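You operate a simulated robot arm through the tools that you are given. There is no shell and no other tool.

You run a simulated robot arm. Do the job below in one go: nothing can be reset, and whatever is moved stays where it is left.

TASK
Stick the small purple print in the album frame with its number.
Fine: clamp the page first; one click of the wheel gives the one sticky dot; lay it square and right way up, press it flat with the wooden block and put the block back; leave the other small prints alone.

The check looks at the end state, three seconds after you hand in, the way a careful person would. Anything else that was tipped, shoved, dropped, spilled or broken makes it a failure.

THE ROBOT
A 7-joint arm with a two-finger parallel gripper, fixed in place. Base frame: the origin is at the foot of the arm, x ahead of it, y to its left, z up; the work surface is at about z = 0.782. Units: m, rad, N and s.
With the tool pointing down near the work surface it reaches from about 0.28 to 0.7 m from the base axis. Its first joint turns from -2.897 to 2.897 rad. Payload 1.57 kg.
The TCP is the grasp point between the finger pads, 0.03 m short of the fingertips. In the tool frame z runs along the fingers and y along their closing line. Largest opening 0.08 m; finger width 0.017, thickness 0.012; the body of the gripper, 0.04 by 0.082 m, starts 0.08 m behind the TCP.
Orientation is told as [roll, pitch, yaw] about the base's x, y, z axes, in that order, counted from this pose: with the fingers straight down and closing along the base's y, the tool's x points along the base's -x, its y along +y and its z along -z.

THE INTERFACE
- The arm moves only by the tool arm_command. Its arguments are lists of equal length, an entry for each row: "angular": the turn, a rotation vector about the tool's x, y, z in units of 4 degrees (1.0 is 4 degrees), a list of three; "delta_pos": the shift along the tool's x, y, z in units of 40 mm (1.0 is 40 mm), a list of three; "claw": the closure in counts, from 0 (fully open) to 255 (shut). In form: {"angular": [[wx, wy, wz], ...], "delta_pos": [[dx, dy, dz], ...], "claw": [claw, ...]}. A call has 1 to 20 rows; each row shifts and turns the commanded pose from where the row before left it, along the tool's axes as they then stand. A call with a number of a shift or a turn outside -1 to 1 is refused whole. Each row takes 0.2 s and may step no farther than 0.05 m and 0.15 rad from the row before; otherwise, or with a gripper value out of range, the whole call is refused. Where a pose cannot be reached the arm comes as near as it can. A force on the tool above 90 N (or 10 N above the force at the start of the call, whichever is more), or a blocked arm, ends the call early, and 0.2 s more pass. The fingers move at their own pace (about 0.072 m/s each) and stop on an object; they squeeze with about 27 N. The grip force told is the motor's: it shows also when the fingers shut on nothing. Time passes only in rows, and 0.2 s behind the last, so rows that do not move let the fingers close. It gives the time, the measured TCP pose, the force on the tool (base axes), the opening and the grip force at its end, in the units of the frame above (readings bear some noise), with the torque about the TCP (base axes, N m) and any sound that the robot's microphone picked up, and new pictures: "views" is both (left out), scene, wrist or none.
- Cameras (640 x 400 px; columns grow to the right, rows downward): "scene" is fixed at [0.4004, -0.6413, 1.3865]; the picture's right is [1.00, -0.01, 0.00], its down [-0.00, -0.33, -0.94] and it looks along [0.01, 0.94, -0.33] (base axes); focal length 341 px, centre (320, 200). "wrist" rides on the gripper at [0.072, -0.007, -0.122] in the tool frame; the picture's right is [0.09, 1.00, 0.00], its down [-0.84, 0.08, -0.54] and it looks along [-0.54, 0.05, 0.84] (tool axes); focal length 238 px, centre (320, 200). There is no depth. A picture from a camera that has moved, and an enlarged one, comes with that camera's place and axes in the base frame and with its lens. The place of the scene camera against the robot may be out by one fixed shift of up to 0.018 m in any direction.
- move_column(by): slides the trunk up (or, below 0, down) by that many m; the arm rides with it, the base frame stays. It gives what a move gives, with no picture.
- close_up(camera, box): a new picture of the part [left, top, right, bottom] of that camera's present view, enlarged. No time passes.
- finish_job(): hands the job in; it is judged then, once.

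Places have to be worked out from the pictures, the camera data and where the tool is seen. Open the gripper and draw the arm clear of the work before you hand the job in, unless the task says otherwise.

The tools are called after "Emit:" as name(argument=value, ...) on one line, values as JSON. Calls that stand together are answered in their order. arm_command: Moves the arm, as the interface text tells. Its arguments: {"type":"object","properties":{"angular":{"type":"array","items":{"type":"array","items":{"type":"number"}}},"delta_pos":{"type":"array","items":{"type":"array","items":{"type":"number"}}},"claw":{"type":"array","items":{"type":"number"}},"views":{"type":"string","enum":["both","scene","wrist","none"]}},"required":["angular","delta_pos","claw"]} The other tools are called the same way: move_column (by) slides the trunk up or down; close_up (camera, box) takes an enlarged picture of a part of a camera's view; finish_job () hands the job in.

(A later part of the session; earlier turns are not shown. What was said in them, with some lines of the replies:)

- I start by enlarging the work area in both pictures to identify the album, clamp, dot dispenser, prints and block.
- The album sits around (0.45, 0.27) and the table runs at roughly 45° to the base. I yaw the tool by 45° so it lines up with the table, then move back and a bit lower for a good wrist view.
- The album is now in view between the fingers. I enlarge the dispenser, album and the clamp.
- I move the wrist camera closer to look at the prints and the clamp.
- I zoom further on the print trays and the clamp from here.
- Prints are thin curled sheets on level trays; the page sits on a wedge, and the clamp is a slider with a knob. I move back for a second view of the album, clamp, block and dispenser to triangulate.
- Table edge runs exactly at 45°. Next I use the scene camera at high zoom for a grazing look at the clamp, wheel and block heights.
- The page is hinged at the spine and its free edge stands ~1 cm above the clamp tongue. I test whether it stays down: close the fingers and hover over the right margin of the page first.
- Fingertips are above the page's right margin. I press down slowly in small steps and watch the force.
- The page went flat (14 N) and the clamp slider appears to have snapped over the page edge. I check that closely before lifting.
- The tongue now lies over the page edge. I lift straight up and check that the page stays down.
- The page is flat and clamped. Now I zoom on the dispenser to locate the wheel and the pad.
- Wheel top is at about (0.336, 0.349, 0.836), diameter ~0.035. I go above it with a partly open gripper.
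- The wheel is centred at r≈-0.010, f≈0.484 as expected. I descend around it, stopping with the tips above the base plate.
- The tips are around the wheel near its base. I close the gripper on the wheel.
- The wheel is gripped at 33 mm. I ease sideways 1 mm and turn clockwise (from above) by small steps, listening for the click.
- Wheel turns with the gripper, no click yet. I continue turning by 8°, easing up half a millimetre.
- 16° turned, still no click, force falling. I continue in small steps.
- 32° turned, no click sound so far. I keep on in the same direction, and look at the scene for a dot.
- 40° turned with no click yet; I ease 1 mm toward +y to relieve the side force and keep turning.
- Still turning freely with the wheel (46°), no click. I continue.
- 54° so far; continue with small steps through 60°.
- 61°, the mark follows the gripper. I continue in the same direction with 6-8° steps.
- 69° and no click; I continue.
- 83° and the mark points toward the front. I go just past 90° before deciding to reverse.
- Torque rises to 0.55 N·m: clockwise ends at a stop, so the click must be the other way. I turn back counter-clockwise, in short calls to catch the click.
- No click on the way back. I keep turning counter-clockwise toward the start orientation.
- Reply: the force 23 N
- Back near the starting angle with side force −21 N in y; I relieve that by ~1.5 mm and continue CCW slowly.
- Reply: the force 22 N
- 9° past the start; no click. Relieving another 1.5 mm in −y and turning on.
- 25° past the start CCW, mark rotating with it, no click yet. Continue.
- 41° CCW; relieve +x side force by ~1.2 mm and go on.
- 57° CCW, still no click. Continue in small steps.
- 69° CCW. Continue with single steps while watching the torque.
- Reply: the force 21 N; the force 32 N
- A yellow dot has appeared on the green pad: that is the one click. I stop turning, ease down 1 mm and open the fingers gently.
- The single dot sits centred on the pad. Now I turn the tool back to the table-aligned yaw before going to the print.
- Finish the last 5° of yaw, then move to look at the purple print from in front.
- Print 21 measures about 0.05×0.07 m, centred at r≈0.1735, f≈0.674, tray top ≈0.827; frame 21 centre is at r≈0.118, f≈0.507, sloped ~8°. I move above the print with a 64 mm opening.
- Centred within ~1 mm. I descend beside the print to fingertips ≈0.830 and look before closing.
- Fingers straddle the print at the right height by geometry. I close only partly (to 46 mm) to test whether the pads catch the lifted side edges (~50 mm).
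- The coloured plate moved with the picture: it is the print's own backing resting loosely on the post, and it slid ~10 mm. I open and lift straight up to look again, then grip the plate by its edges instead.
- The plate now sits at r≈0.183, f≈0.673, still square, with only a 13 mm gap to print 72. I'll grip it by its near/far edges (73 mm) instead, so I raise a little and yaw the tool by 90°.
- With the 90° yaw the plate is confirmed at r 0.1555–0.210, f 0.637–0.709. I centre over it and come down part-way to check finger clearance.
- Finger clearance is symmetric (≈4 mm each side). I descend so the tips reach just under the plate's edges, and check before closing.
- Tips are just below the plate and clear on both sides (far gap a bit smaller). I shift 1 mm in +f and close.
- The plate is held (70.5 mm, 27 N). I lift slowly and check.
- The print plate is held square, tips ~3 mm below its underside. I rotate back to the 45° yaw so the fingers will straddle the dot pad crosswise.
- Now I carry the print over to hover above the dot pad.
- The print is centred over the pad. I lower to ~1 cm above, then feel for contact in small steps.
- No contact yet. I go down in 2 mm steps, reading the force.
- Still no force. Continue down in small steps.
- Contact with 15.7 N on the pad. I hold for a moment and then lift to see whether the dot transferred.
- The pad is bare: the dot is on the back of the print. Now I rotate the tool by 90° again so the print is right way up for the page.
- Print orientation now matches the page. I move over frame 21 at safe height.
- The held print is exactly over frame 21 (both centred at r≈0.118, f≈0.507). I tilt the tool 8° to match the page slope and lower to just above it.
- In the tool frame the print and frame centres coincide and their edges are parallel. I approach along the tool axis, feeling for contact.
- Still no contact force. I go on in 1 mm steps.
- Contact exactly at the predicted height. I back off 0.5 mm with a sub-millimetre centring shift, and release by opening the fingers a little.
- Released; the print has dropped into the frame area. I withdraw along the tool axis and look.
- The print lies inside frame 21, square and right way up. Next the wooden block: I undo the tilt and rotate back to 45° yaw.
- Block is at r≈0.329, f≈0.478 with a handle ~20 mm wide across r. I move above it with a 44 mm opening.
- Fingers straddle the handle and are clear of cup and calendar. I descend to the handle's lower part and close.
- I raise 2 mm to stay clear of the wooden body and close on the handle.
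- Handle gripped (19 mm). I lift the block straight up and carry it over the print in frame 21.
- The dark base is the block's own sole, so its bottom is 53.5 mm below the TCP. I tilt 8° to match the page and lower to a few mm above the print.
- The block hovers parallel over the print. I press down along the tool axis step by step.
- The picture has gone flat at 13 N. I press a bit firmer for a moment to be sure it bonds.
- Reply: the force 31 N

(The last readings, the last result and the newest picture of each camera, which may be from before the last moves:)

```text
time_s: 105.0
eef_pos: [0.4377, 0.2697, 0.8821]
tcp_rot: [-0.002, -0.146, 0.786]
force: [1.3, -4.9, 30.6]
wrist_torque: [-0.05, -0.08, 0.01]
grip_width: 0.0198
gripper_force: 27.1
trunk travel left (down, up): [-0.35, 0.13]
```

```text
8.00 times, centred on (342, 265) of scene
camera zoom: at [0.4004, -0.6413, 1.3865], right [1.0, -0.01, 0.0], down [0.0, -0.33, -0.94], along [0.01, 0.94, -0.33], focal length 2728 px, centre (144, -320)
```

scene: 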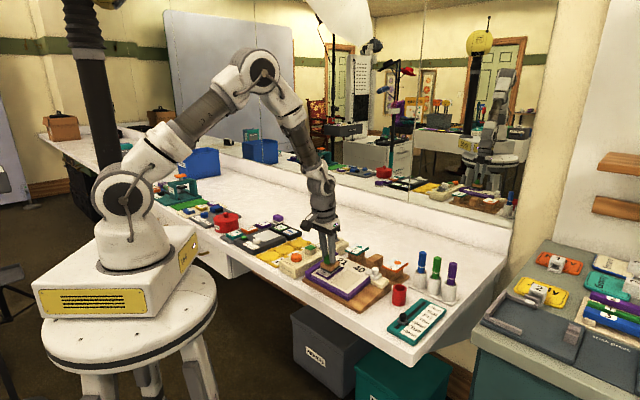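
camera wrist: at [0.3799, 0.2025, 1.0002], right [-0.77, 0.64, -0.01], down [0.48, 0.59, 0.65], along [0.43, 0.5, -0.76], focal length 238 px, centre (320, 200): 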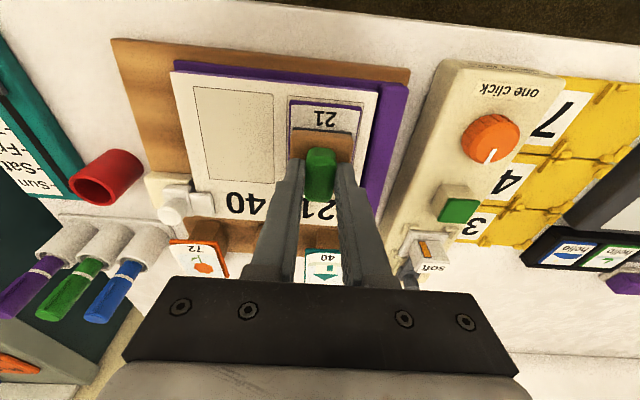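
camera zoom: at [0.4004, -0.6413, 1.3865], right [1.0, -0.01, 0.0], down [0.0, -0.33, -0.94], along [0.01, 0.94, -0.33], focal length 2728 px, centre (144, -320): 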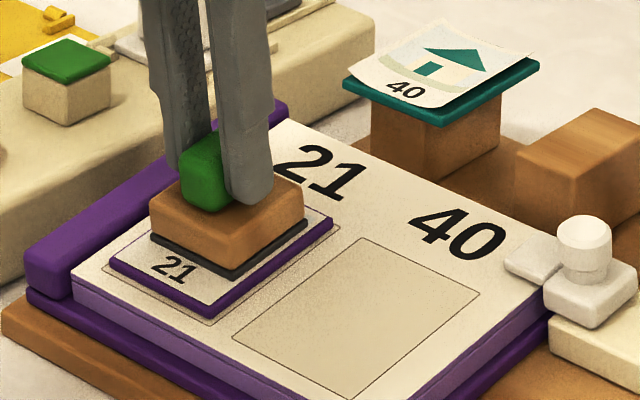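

Pressed with 30 N. I lift off along the same path and check the print.

Emit:
arm_command(angular=[[0, 0, 0], [0, 0, 0], [0, 0, 0], [0, 0, 0], [0, 0, 0], [0, 0, 0], [0, 0, 0], [0, 0, 0], [0, 1, 0], [0, 1, 0], [0, 0, 0]], delta_pos=[[0, 0, -0.05], [0, 0, -0.075], [0, 0, -0.1], [-0.037, 0, -0.262], [-0.037, 0, -0.262], [-0.037, 0, -0.262], [-0.037, 0, -0.262], [-0.037, 0, -0.262], [0, 0, 0], [0, 0, 0], [0, 0, 0]], claw=[230, 230, 230, 230, 230, 230, 230, 230, 230, 230, 230])

Emit:
close_up(camera="scene", box=[312, 230, 372, 290])

Emit:
close_up(camera="wrist", box=[220, 60, 420, 220])

```text
time_s: 107.4
eef_pos: [0.438, 0.2692, 0.9427]
tcp_rot: [0.0, 0.0, 0.785]
force: [0.8, -0.3, -1.8]
wrist_torque: [-0.02, 0.0, 0.0]
grip_width: 0.0191
gripper_force: 27.2
trunk travel left (down, up): [-0.35, 0.13]
camera wrist: at [0.3923, 0.2153, 1.0642], right [-0.77, 0.64, 0.0], down [0.54, 0.65, 0.54], along [0.35, 0.42, -0.84], focal length 238 px, centre (320, 200)
```

scene: 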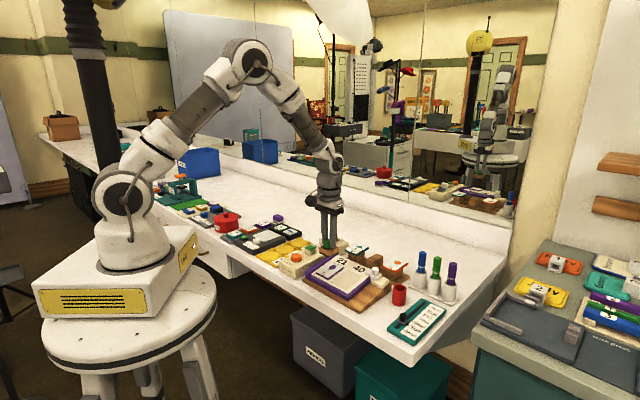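
wrist: 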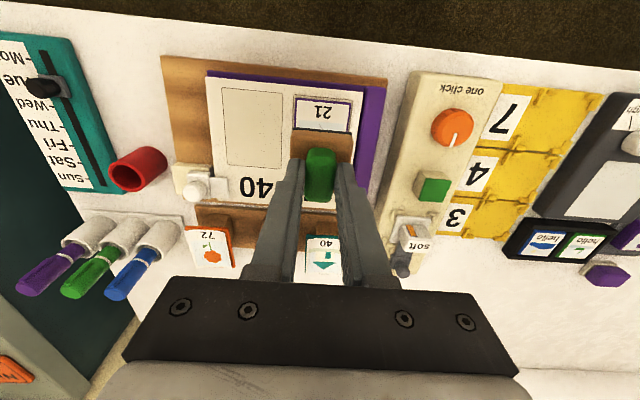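

```text
6.67 times, centred on (342, 260) of scene
camera zoom: at [0.4004, -0.6413, 1.3865], right [1.0, -0.01, 0.0], down [0.0, -0.33, -0.94], along [0.01, 0.94, -0.33], focal length 2274 px, centre (173, -200)
```

zoom: 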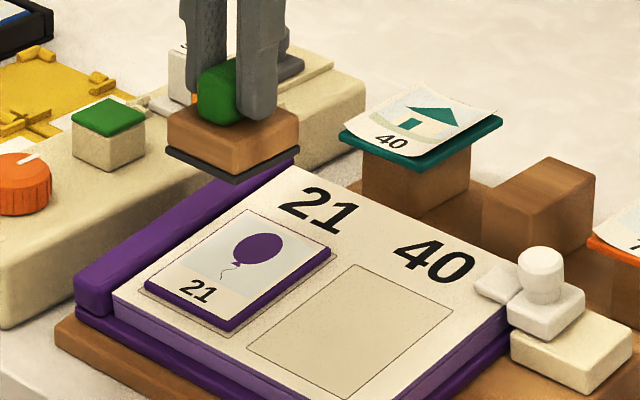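

```text
2.50 times, centred on (320, 140) of wrist
camera zoom: at [0.3923, 0.2153, 1.0642], right [-0.77, 0.64, 0.0], down [0.54, 0.65, 0.54], along [0.35, 0.42, -0.84], focal length 596 px, centre (320, 350)
```

zoom: 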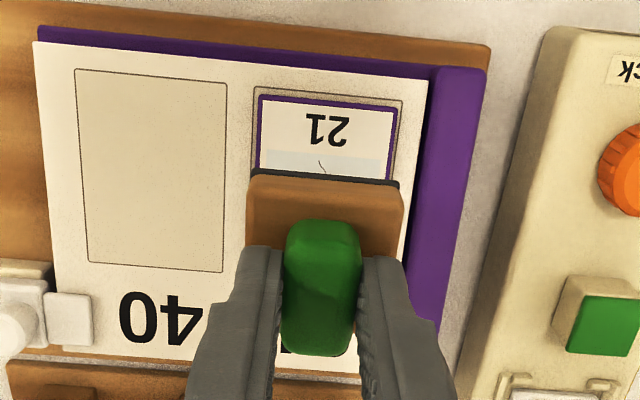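

The print is flat in its frame and the block has not slipped in the grip. I carry the block back along the reverse path to its original spot.

Emit:
arm_command(angular=[[0, 0, 0], [0, 0, 0], [0, 0, 0], [0, 0, 0], [0, 0, 0], [0, 0, 0], [0, 0, 0]], delta_pos=[[0.089, -0.875, 0], [0.089, -0.875, 0], [0.089, -0.875, 0], [0.089, -0.875, 0], [0.089, -0.875, 0], [0.089, -0.875, 0], [0, 0, 0]], claw=[230, 230, 230, 230, 230, 230, 230], views="none")

Emit:
arm_command(angular=[[0, 0, 0], [0, 0, 0], [0, 0, 0], [0, 0, 0], [0, 0, 0], [0, 0, 0]], delta_pos=[[0, 0, 0.7], [0, 0, 0.7], [0, 0, 0.5], [0, 0, 0.35], [0, 0, 0.225], [0, 0, 0]], claw=[230, 230, 230, 230, 230, 230])

Emit:
close_up(camera="scene", box=[355, 276, 415, 326])

Emit:
close_up(camera="wrist", box=[260, 100, 380, 210])

```text
time_s: 109.0
eef_pos: [0.5682, 0.1066, 0.9422]
tcp_rot: [-0.001, 0.001, 0.785]
force: [-0.6, 1.3, -1.5]
wrist_torque: [-0.01, 0.03, 0.02]
grip_width: 0.0196
gripper_force: 26.8
trunk travel left (down, up): [-0.35, 0.13]
```

```text
time_s: 110.4
eef_pos: [0.5697, 0.1057, 0.8423]
tcp_rot: [0.0, -0.001, 0.786]
force: [-0.8, 0.7, -1.6]
wrist_torque: [0.02, 0.01, 0.0]
grip_width: 0.0192
gripper_force: 26.5
trunk travel left (down, up): [-0.35, 0.13]
camera wrist: at [0.5246, 0.0513, 0.9644], right [-0.77, 0.64, 0.0], down [0.54, 0.65, 0.54], along [0.35, 0.42, -0.84], focal length 238 px, centre (320, 200)
```

scene: 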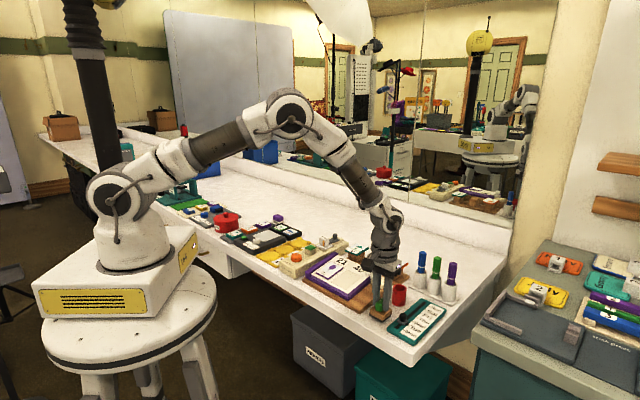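
wrist: 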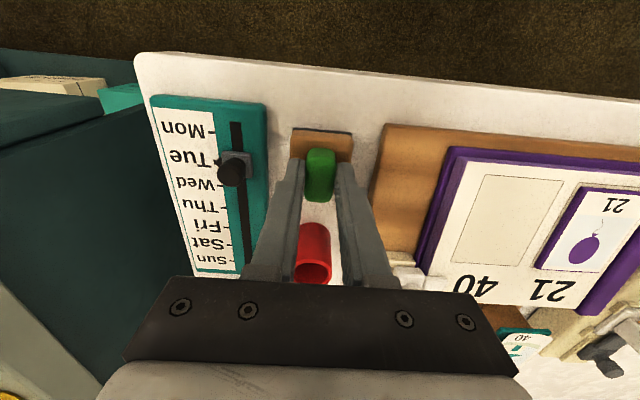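

```text
8.00 times, centred on (385, 301) of scene
camera zoom: at [0.4004, -0.6413, 1.3865], right [1.0, -0.01, 0.0], down [0.0, -0.33, -0.94], along [0.01, 0.94, -0.33], focal length 2728 px, centre (-200, -608)
```

zoom: 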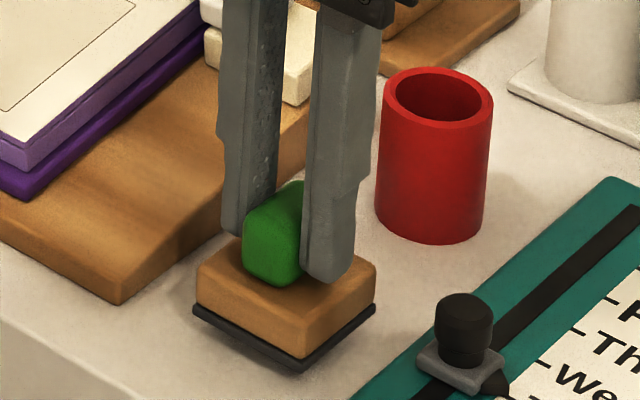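

```text
3.64 times, centred on (320, 155) of wrist
camera zoom: at [0.5246, 0.0513, 0.9644], right [-0.77, 0.64, 0.0], down [0.54, 0.65, 0.54], along [0.35, 0.42, -0.84], focal length 867 px, centre (320, 364)
```

zoom: 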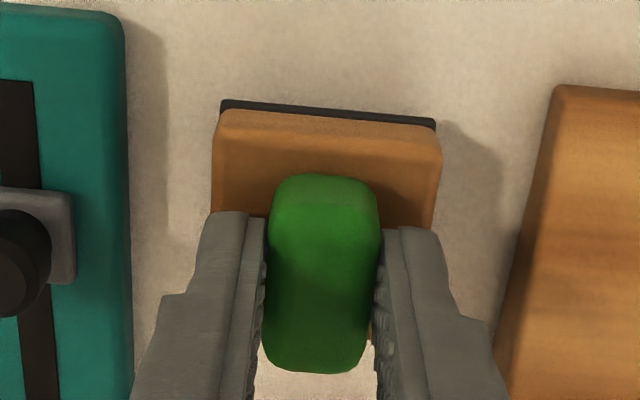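

Directly above its spot, ~6 mm up. I lower gently to contact.

Emit:
arm_command(angular=[[0, 0, 0], [0, 0, 0], [0, 0, 0]], delta_pos=[[0, 0, 0.08], [0, 0, 0.04], [0, 0, 0]], claw=[230, 230, 230], views="none")

Emit:
arm_command(angular=[[0, 0, 0], [0, 0, 0]], delta_pos=[[0, 0, 0.025], [0, 0, 0]], claw=[230, 230], views="none")

Emit:
close_up(camera="scene", box=[355, 276, 415, 326])

```text
time_s: 111.2
eef_pos: [0.5703, 0.1066, 0.8383]
tcp_rot: [0.0, 0.0, 0.786]
force: [-0.2, 1.3, -1.0]
wrist_torque: [0.01, -0.01, 0.0]
grip_width: 0.0194
gripper_force: 26.9
trunk travel left (down, up): [-0.35, 0.13]
```

```text
time_s: 111.8
eef_pos: [0.5703, 0.1053, 0.8361]
tcp_rot: [0.0, 0.0, 0.784]
force: [0.1, -0.1, -0.7]
wrist_torque: [-0.02, 0.0, 0.03]
grip_width: 0.0194
gripper_force: 27.7
trunk travel left (down, up): [-0.35, 0.13]
```

```text
8.00 times, centred on (385, 301) of scene
camera zoom: at [0.4004, -0.6413, 1.3865], right [1.0, -0.01, 0.0], down [0.0, -0.33, -0.94], along [0.01, 0.94, -0.33], focal length 2728 px, centre (-200, -608)
```

zoom: 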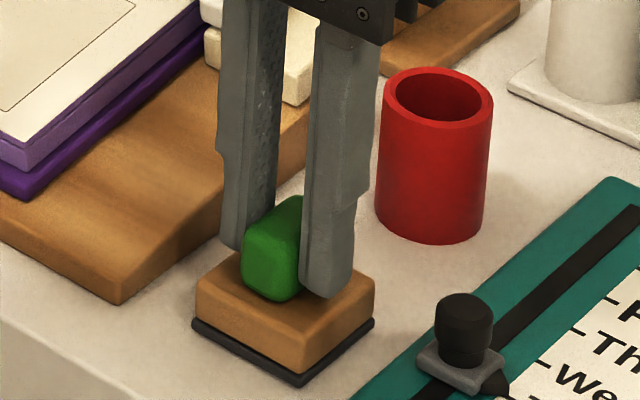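

Nearly touching; I lower another ~1 mm until I feel the table.

Emit:
arm_command(angular=[[0, 0, 0], [0, 0, 0]], delta_pos=[[0, 0, 0.02], [0, 0, 0]], claw=[230, 230], views="none")

```text
time_s: 112.4
eef_pos: [0.5699, 0.1063, 0.836]
tcp_rot: [0.0, 0.0, 0.784]
force: [0.1, -0.2, -0.5]
wrist_torque: [0.01, 0.03, 0.0]
grip_width: 0.0193
gripper_force: 26.8
trunk travel left (down, up): [-0.35, 0.13]
```

Emit:
arm_command(angular=[[0, 0, 0], [0, 0, 0]], delta_pos=[[0, 0, 0.02], [0, 0, 0]], claw=[230, 230], views="none")

```text
time_s: 113.0
eef_pos: [0.5693, 0.1074, 0.8349]
tcp_rot: [-0.001, 0.0, 0.785]
force: [-0.3, 0.1, -1.1]
wrist_torque: [0.01, 0.0, 0.0]
grip_width: 0.0194
gripper_force: 26.9
trunk travel left (down, up): [-0.35, 0.13]
```

Still carrying its weight, so I keep going in 1 mm steps.

Emit:
arm_command(angular=[[0, 0, 0], [0, 0, 0]], delta_pos=[[0, 0, 0.025], [0, 0, 0]], claw=[230, 230], views="none")

Emit:
close_up(camera="scene", box=[364, 294, 400, 326])

```text
time_s: 113.6
eef_pos: [0.5698, 0.1069, 0.8349]
tcp_rot: [-0.003, -0.002, 0.785]
force: [-3.6, -1.8, 9.2]
wrist_torque: [0.02, 0.14, -0.03]
grip_width: 0.0194
gripper_force: 26.5
trunk travel left (down, up): [-0.35, 0.13]
```

```text
12.50 times, centred on (382, 310) of scene
camera zoom: at [0.4004, -0.6413, 1.3865], right [1.0, -0.01, 0.0], down [0.0, -0.33, -0.94], along [0.01, 0.94, -0.33], focal length 4263 px, centre (-455, -1175)
```

zoom: 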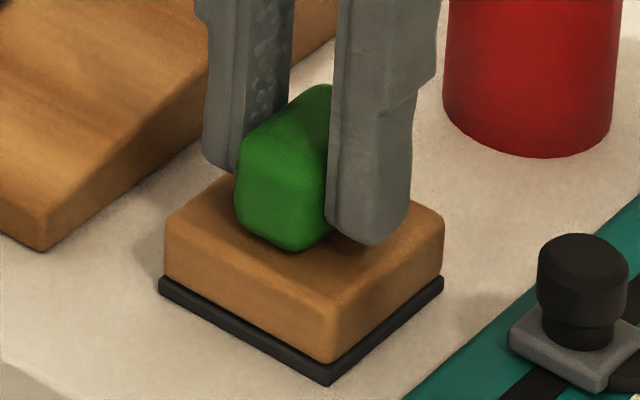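

Block is down within half a millimetre of where it started. I open and lift away.

Emit:
arm_command(angular=[[0, 0, 0], [0, 0, 0], [0, 0, 0], [0, 0, 0]], delta_pos=[[0, 0, -0.012], [0, 0, 0], [0, 0, 0], [0, 0, 0]], claw=[230, 180, 115, 115], views="none")

Emit:
arm_command(angular=[[0, 0, 0], [0, 0, 0], [0, 0, 0], [0, 0, 0], [0, 0, 0], [0, 0, 0], [0, 0, 0], [0, 0, 0], [0, 0, 0]], delta_pos=[[0, 0, -0.3], [0, 0, -0.7], [0, 0, -0.8], [0, 0, -0.8], [0.4, 0.4, -0.6], [0.7, 0.6, -0.4], [0.8, 0.6, 0], [0.8, 0.6, 0], [0, 0, 0]], claw=[115, 115, 115, 115, 0, 0, 0, 0, 0])

Emit:
close_up(camera="scene", box=[280, 226, 420, 330])

Emit:
close_up(camera="wrist", box=[220, 100, 420, 260])

```text
time_s: 114.6
eef_pos: [0.5703, 0.1055, 0.8352]
tcp_rot: [0.0, -0.001, 0.787]
force: [1.0, -0.6, -0.1]
wrist_torque: [0.01, -0.01, 0.02]
grip_width: 0.044
gripper_force: 0.1
trunk travel left (down, up): [-0.35, 0.13]
```

```text
time_s: 116.6
eef_pos: [0.4304, 0.0915, 0.9777]
tcp_rot: [0.0, 0.0, 0.784]
force: [0.1, -0.6, -0.2]
wrist_torque: [0.0, 0.0, -0.03]
grip_width: 0.0801
gripper_force: 0.1
trunk travel left (down, up): [-0.35, 0.13]
camera wrist: at [0.3853, 0.0371, 1.0995], right [-0.77, 0.64, 0.0], down [0.54, 0.65, 0.54], along [0.35, 0.42, -0.84], focal length 238 px, centre (320, 200)
```

scene: 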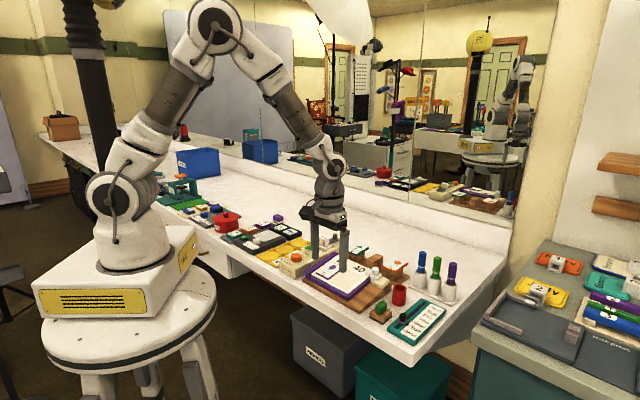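
wrist: 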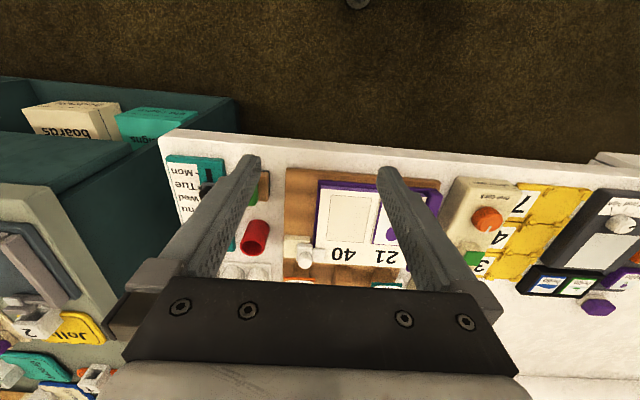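

```text
3.85 times, centred on (350, 278) of scene
camera zoom: at [0.4004, -0.6413, 1.3865], right [1.0, -0.01, 0.0], down [0.0, -0.33, -0.94], along [0.01, 0.94, -0.33], focal length 1312 px, centre (205, -100)
```

zoom: 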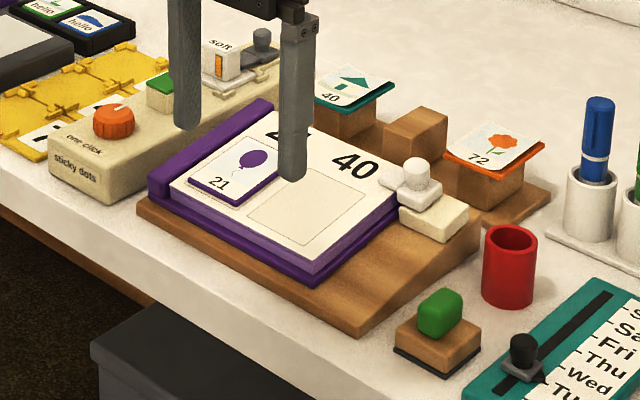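

```text
2.50 times, centred on (320, 180) of wrist
camera zoom: at [0.3853, 0.0371, 1.0995], right [-0.77, 0.64, 0.0], down [0.54, 0.65, 0.54], along [0.35, 0.42, -0.84], focal length 596 px, centre (320, 250)
```

zoom: 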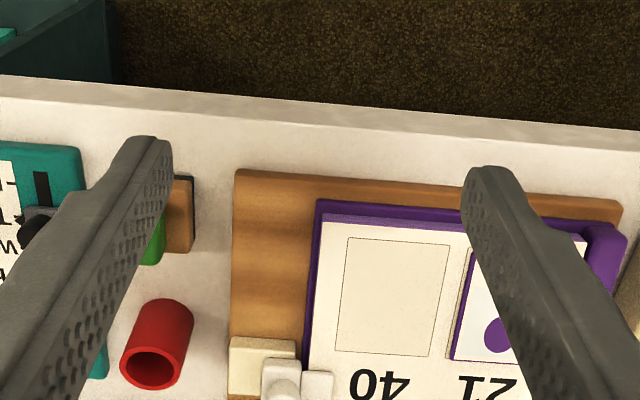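

Everything looks in place. I draw the arm up and back clear of the work and take final checking views.

Emit:
arm_command(angular=[[0, 0, 0], [0, 0, 0], [0, 0, 0], [0, 0, 0], [0, 0, 0], [0, 0, 0], [0, 0, 0]], delta_pos=[[0.29, 0.583, -0.583], [0.29, 0.583, -0.583], [0.29, 0.583, -0.583], [0.29, 0.583, -0.583], [0.29, 0.583, -0.583], [0.29, 0.583, -0.583], [0, 0, 0]], claw=[0, 0, 0, 0, 0, 0, 0])

Emit:
close_up(camera="scene", box=[300, 236, 400, 300])

Emit:
close_up(camera="scene", box=[345, 240, 410, 280])

Emit:
close_up(camera="wrist", box=[200, 140, 400, 260])

```text
time_s: 118.2
eef_pos: [0.2824, 0.1413, 1.1192]
tcp_rot: [-0.001, -0.001, 0.784]
force: [0.4, -0.1, 0.5]
wrist_torque: [0.0, 0.02, 0.04]
grip_width: 0.0798
gripper_force: 0.1
trunk travel left (down, up): [-0.35, 0.13]
camera wrist: at [0.2366, 0.0866, 1.2416], right [-0.77, 0.64, 0.0], down [0.54, 0.65, 0.54], along [0.35, 0.42, -0.84], focal length 238 px, centre (320, 200)
```

scene: 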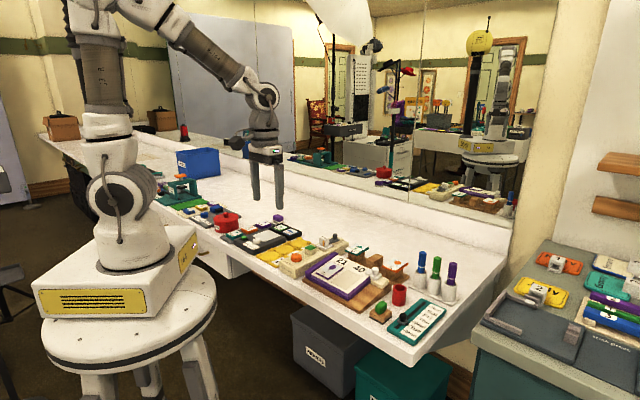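
wrist: 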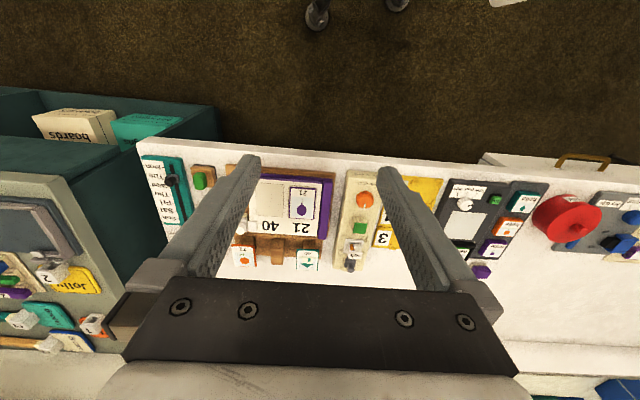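

```text
6.25 times, centred on (350, 268) of scene
camera zoom: at [0.4004, -0.6413, 1.3865], right [1.0, -0.01, 0.0], down [0.0, -0.33, -0.94], along [0.01, 0.94, -0.33], focal length 2131 px, centre (132, -225)
```

zoom: 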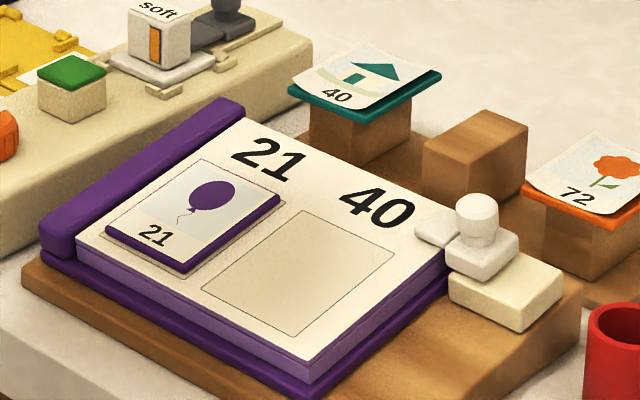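

```text
9.85 times, centred on (378, 260) of scene
camera zoom: at [0.4004, -0.6413, 1.3865], right [1.0, -0.01, 0.0], down [0.0, -0.33, -0.94], along [0.01, 0.94, -0.33], focal length 3358 px, centre (-246, -391)
```

zoom: 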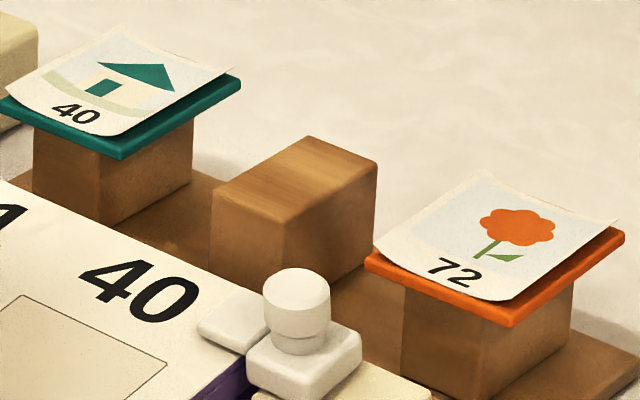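

```text
3.20 times, centred on (300, 200) of wrist
camera zoom: at [0.2366, 0.0866, 1.2416], right [-0.77, 0.64, 0.0], down [0.54, 0.65, 0.54], along [0.35, 0.42, -0.84], focal length 763 px, centre (384, 200)
```

zoom: 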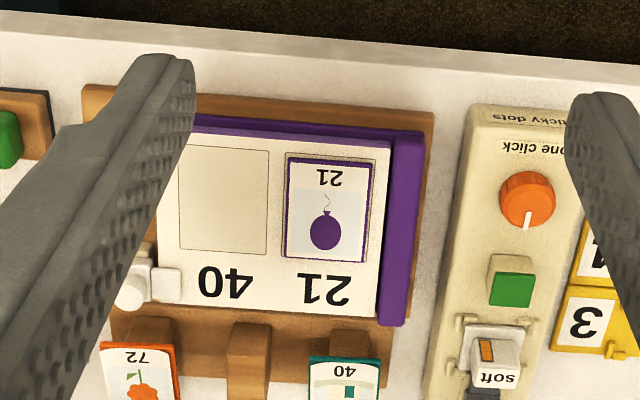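

Final views show the print flat, square and upright in frame 21. The clamp is on, the dot has transferred to the print, the block is back, and prints 40 and 72 have not moved. The gripper is open and the arm is clear, so I hand the job in.

Emit:
finish_job()

```text
The job is handed in.
```

The purple balloon print (21) is stuck in album frame 21: square, right way up and pressed flat. The final pictures, taken before handing in, show this; I don't have the check's result.

- **Clamp:** I pressed the page down and the clamp slid over its edge without being pushed. It still holds the page.
- **Dot:** I turned the wheel clockwise first, but it only reached a stop and gave nothing. Turning it the other way gave one dot, which came off on the back of the print. No click was reported, so I went by the dot appearing on the pad.
- **Print:** On the first try at gripping it I nudged the print about 1 cm on its stand, then picked it up by its other edges.
- **Block:** I pressed the print with about 30 N, then put the block back within about half a millimetre of where it stood.
- **Other prints:** Prints 40 and 72 look the same in the pictures as they did at the start.

The gripper is open and the arm is clear of the work. The wheel is left at its turned position.
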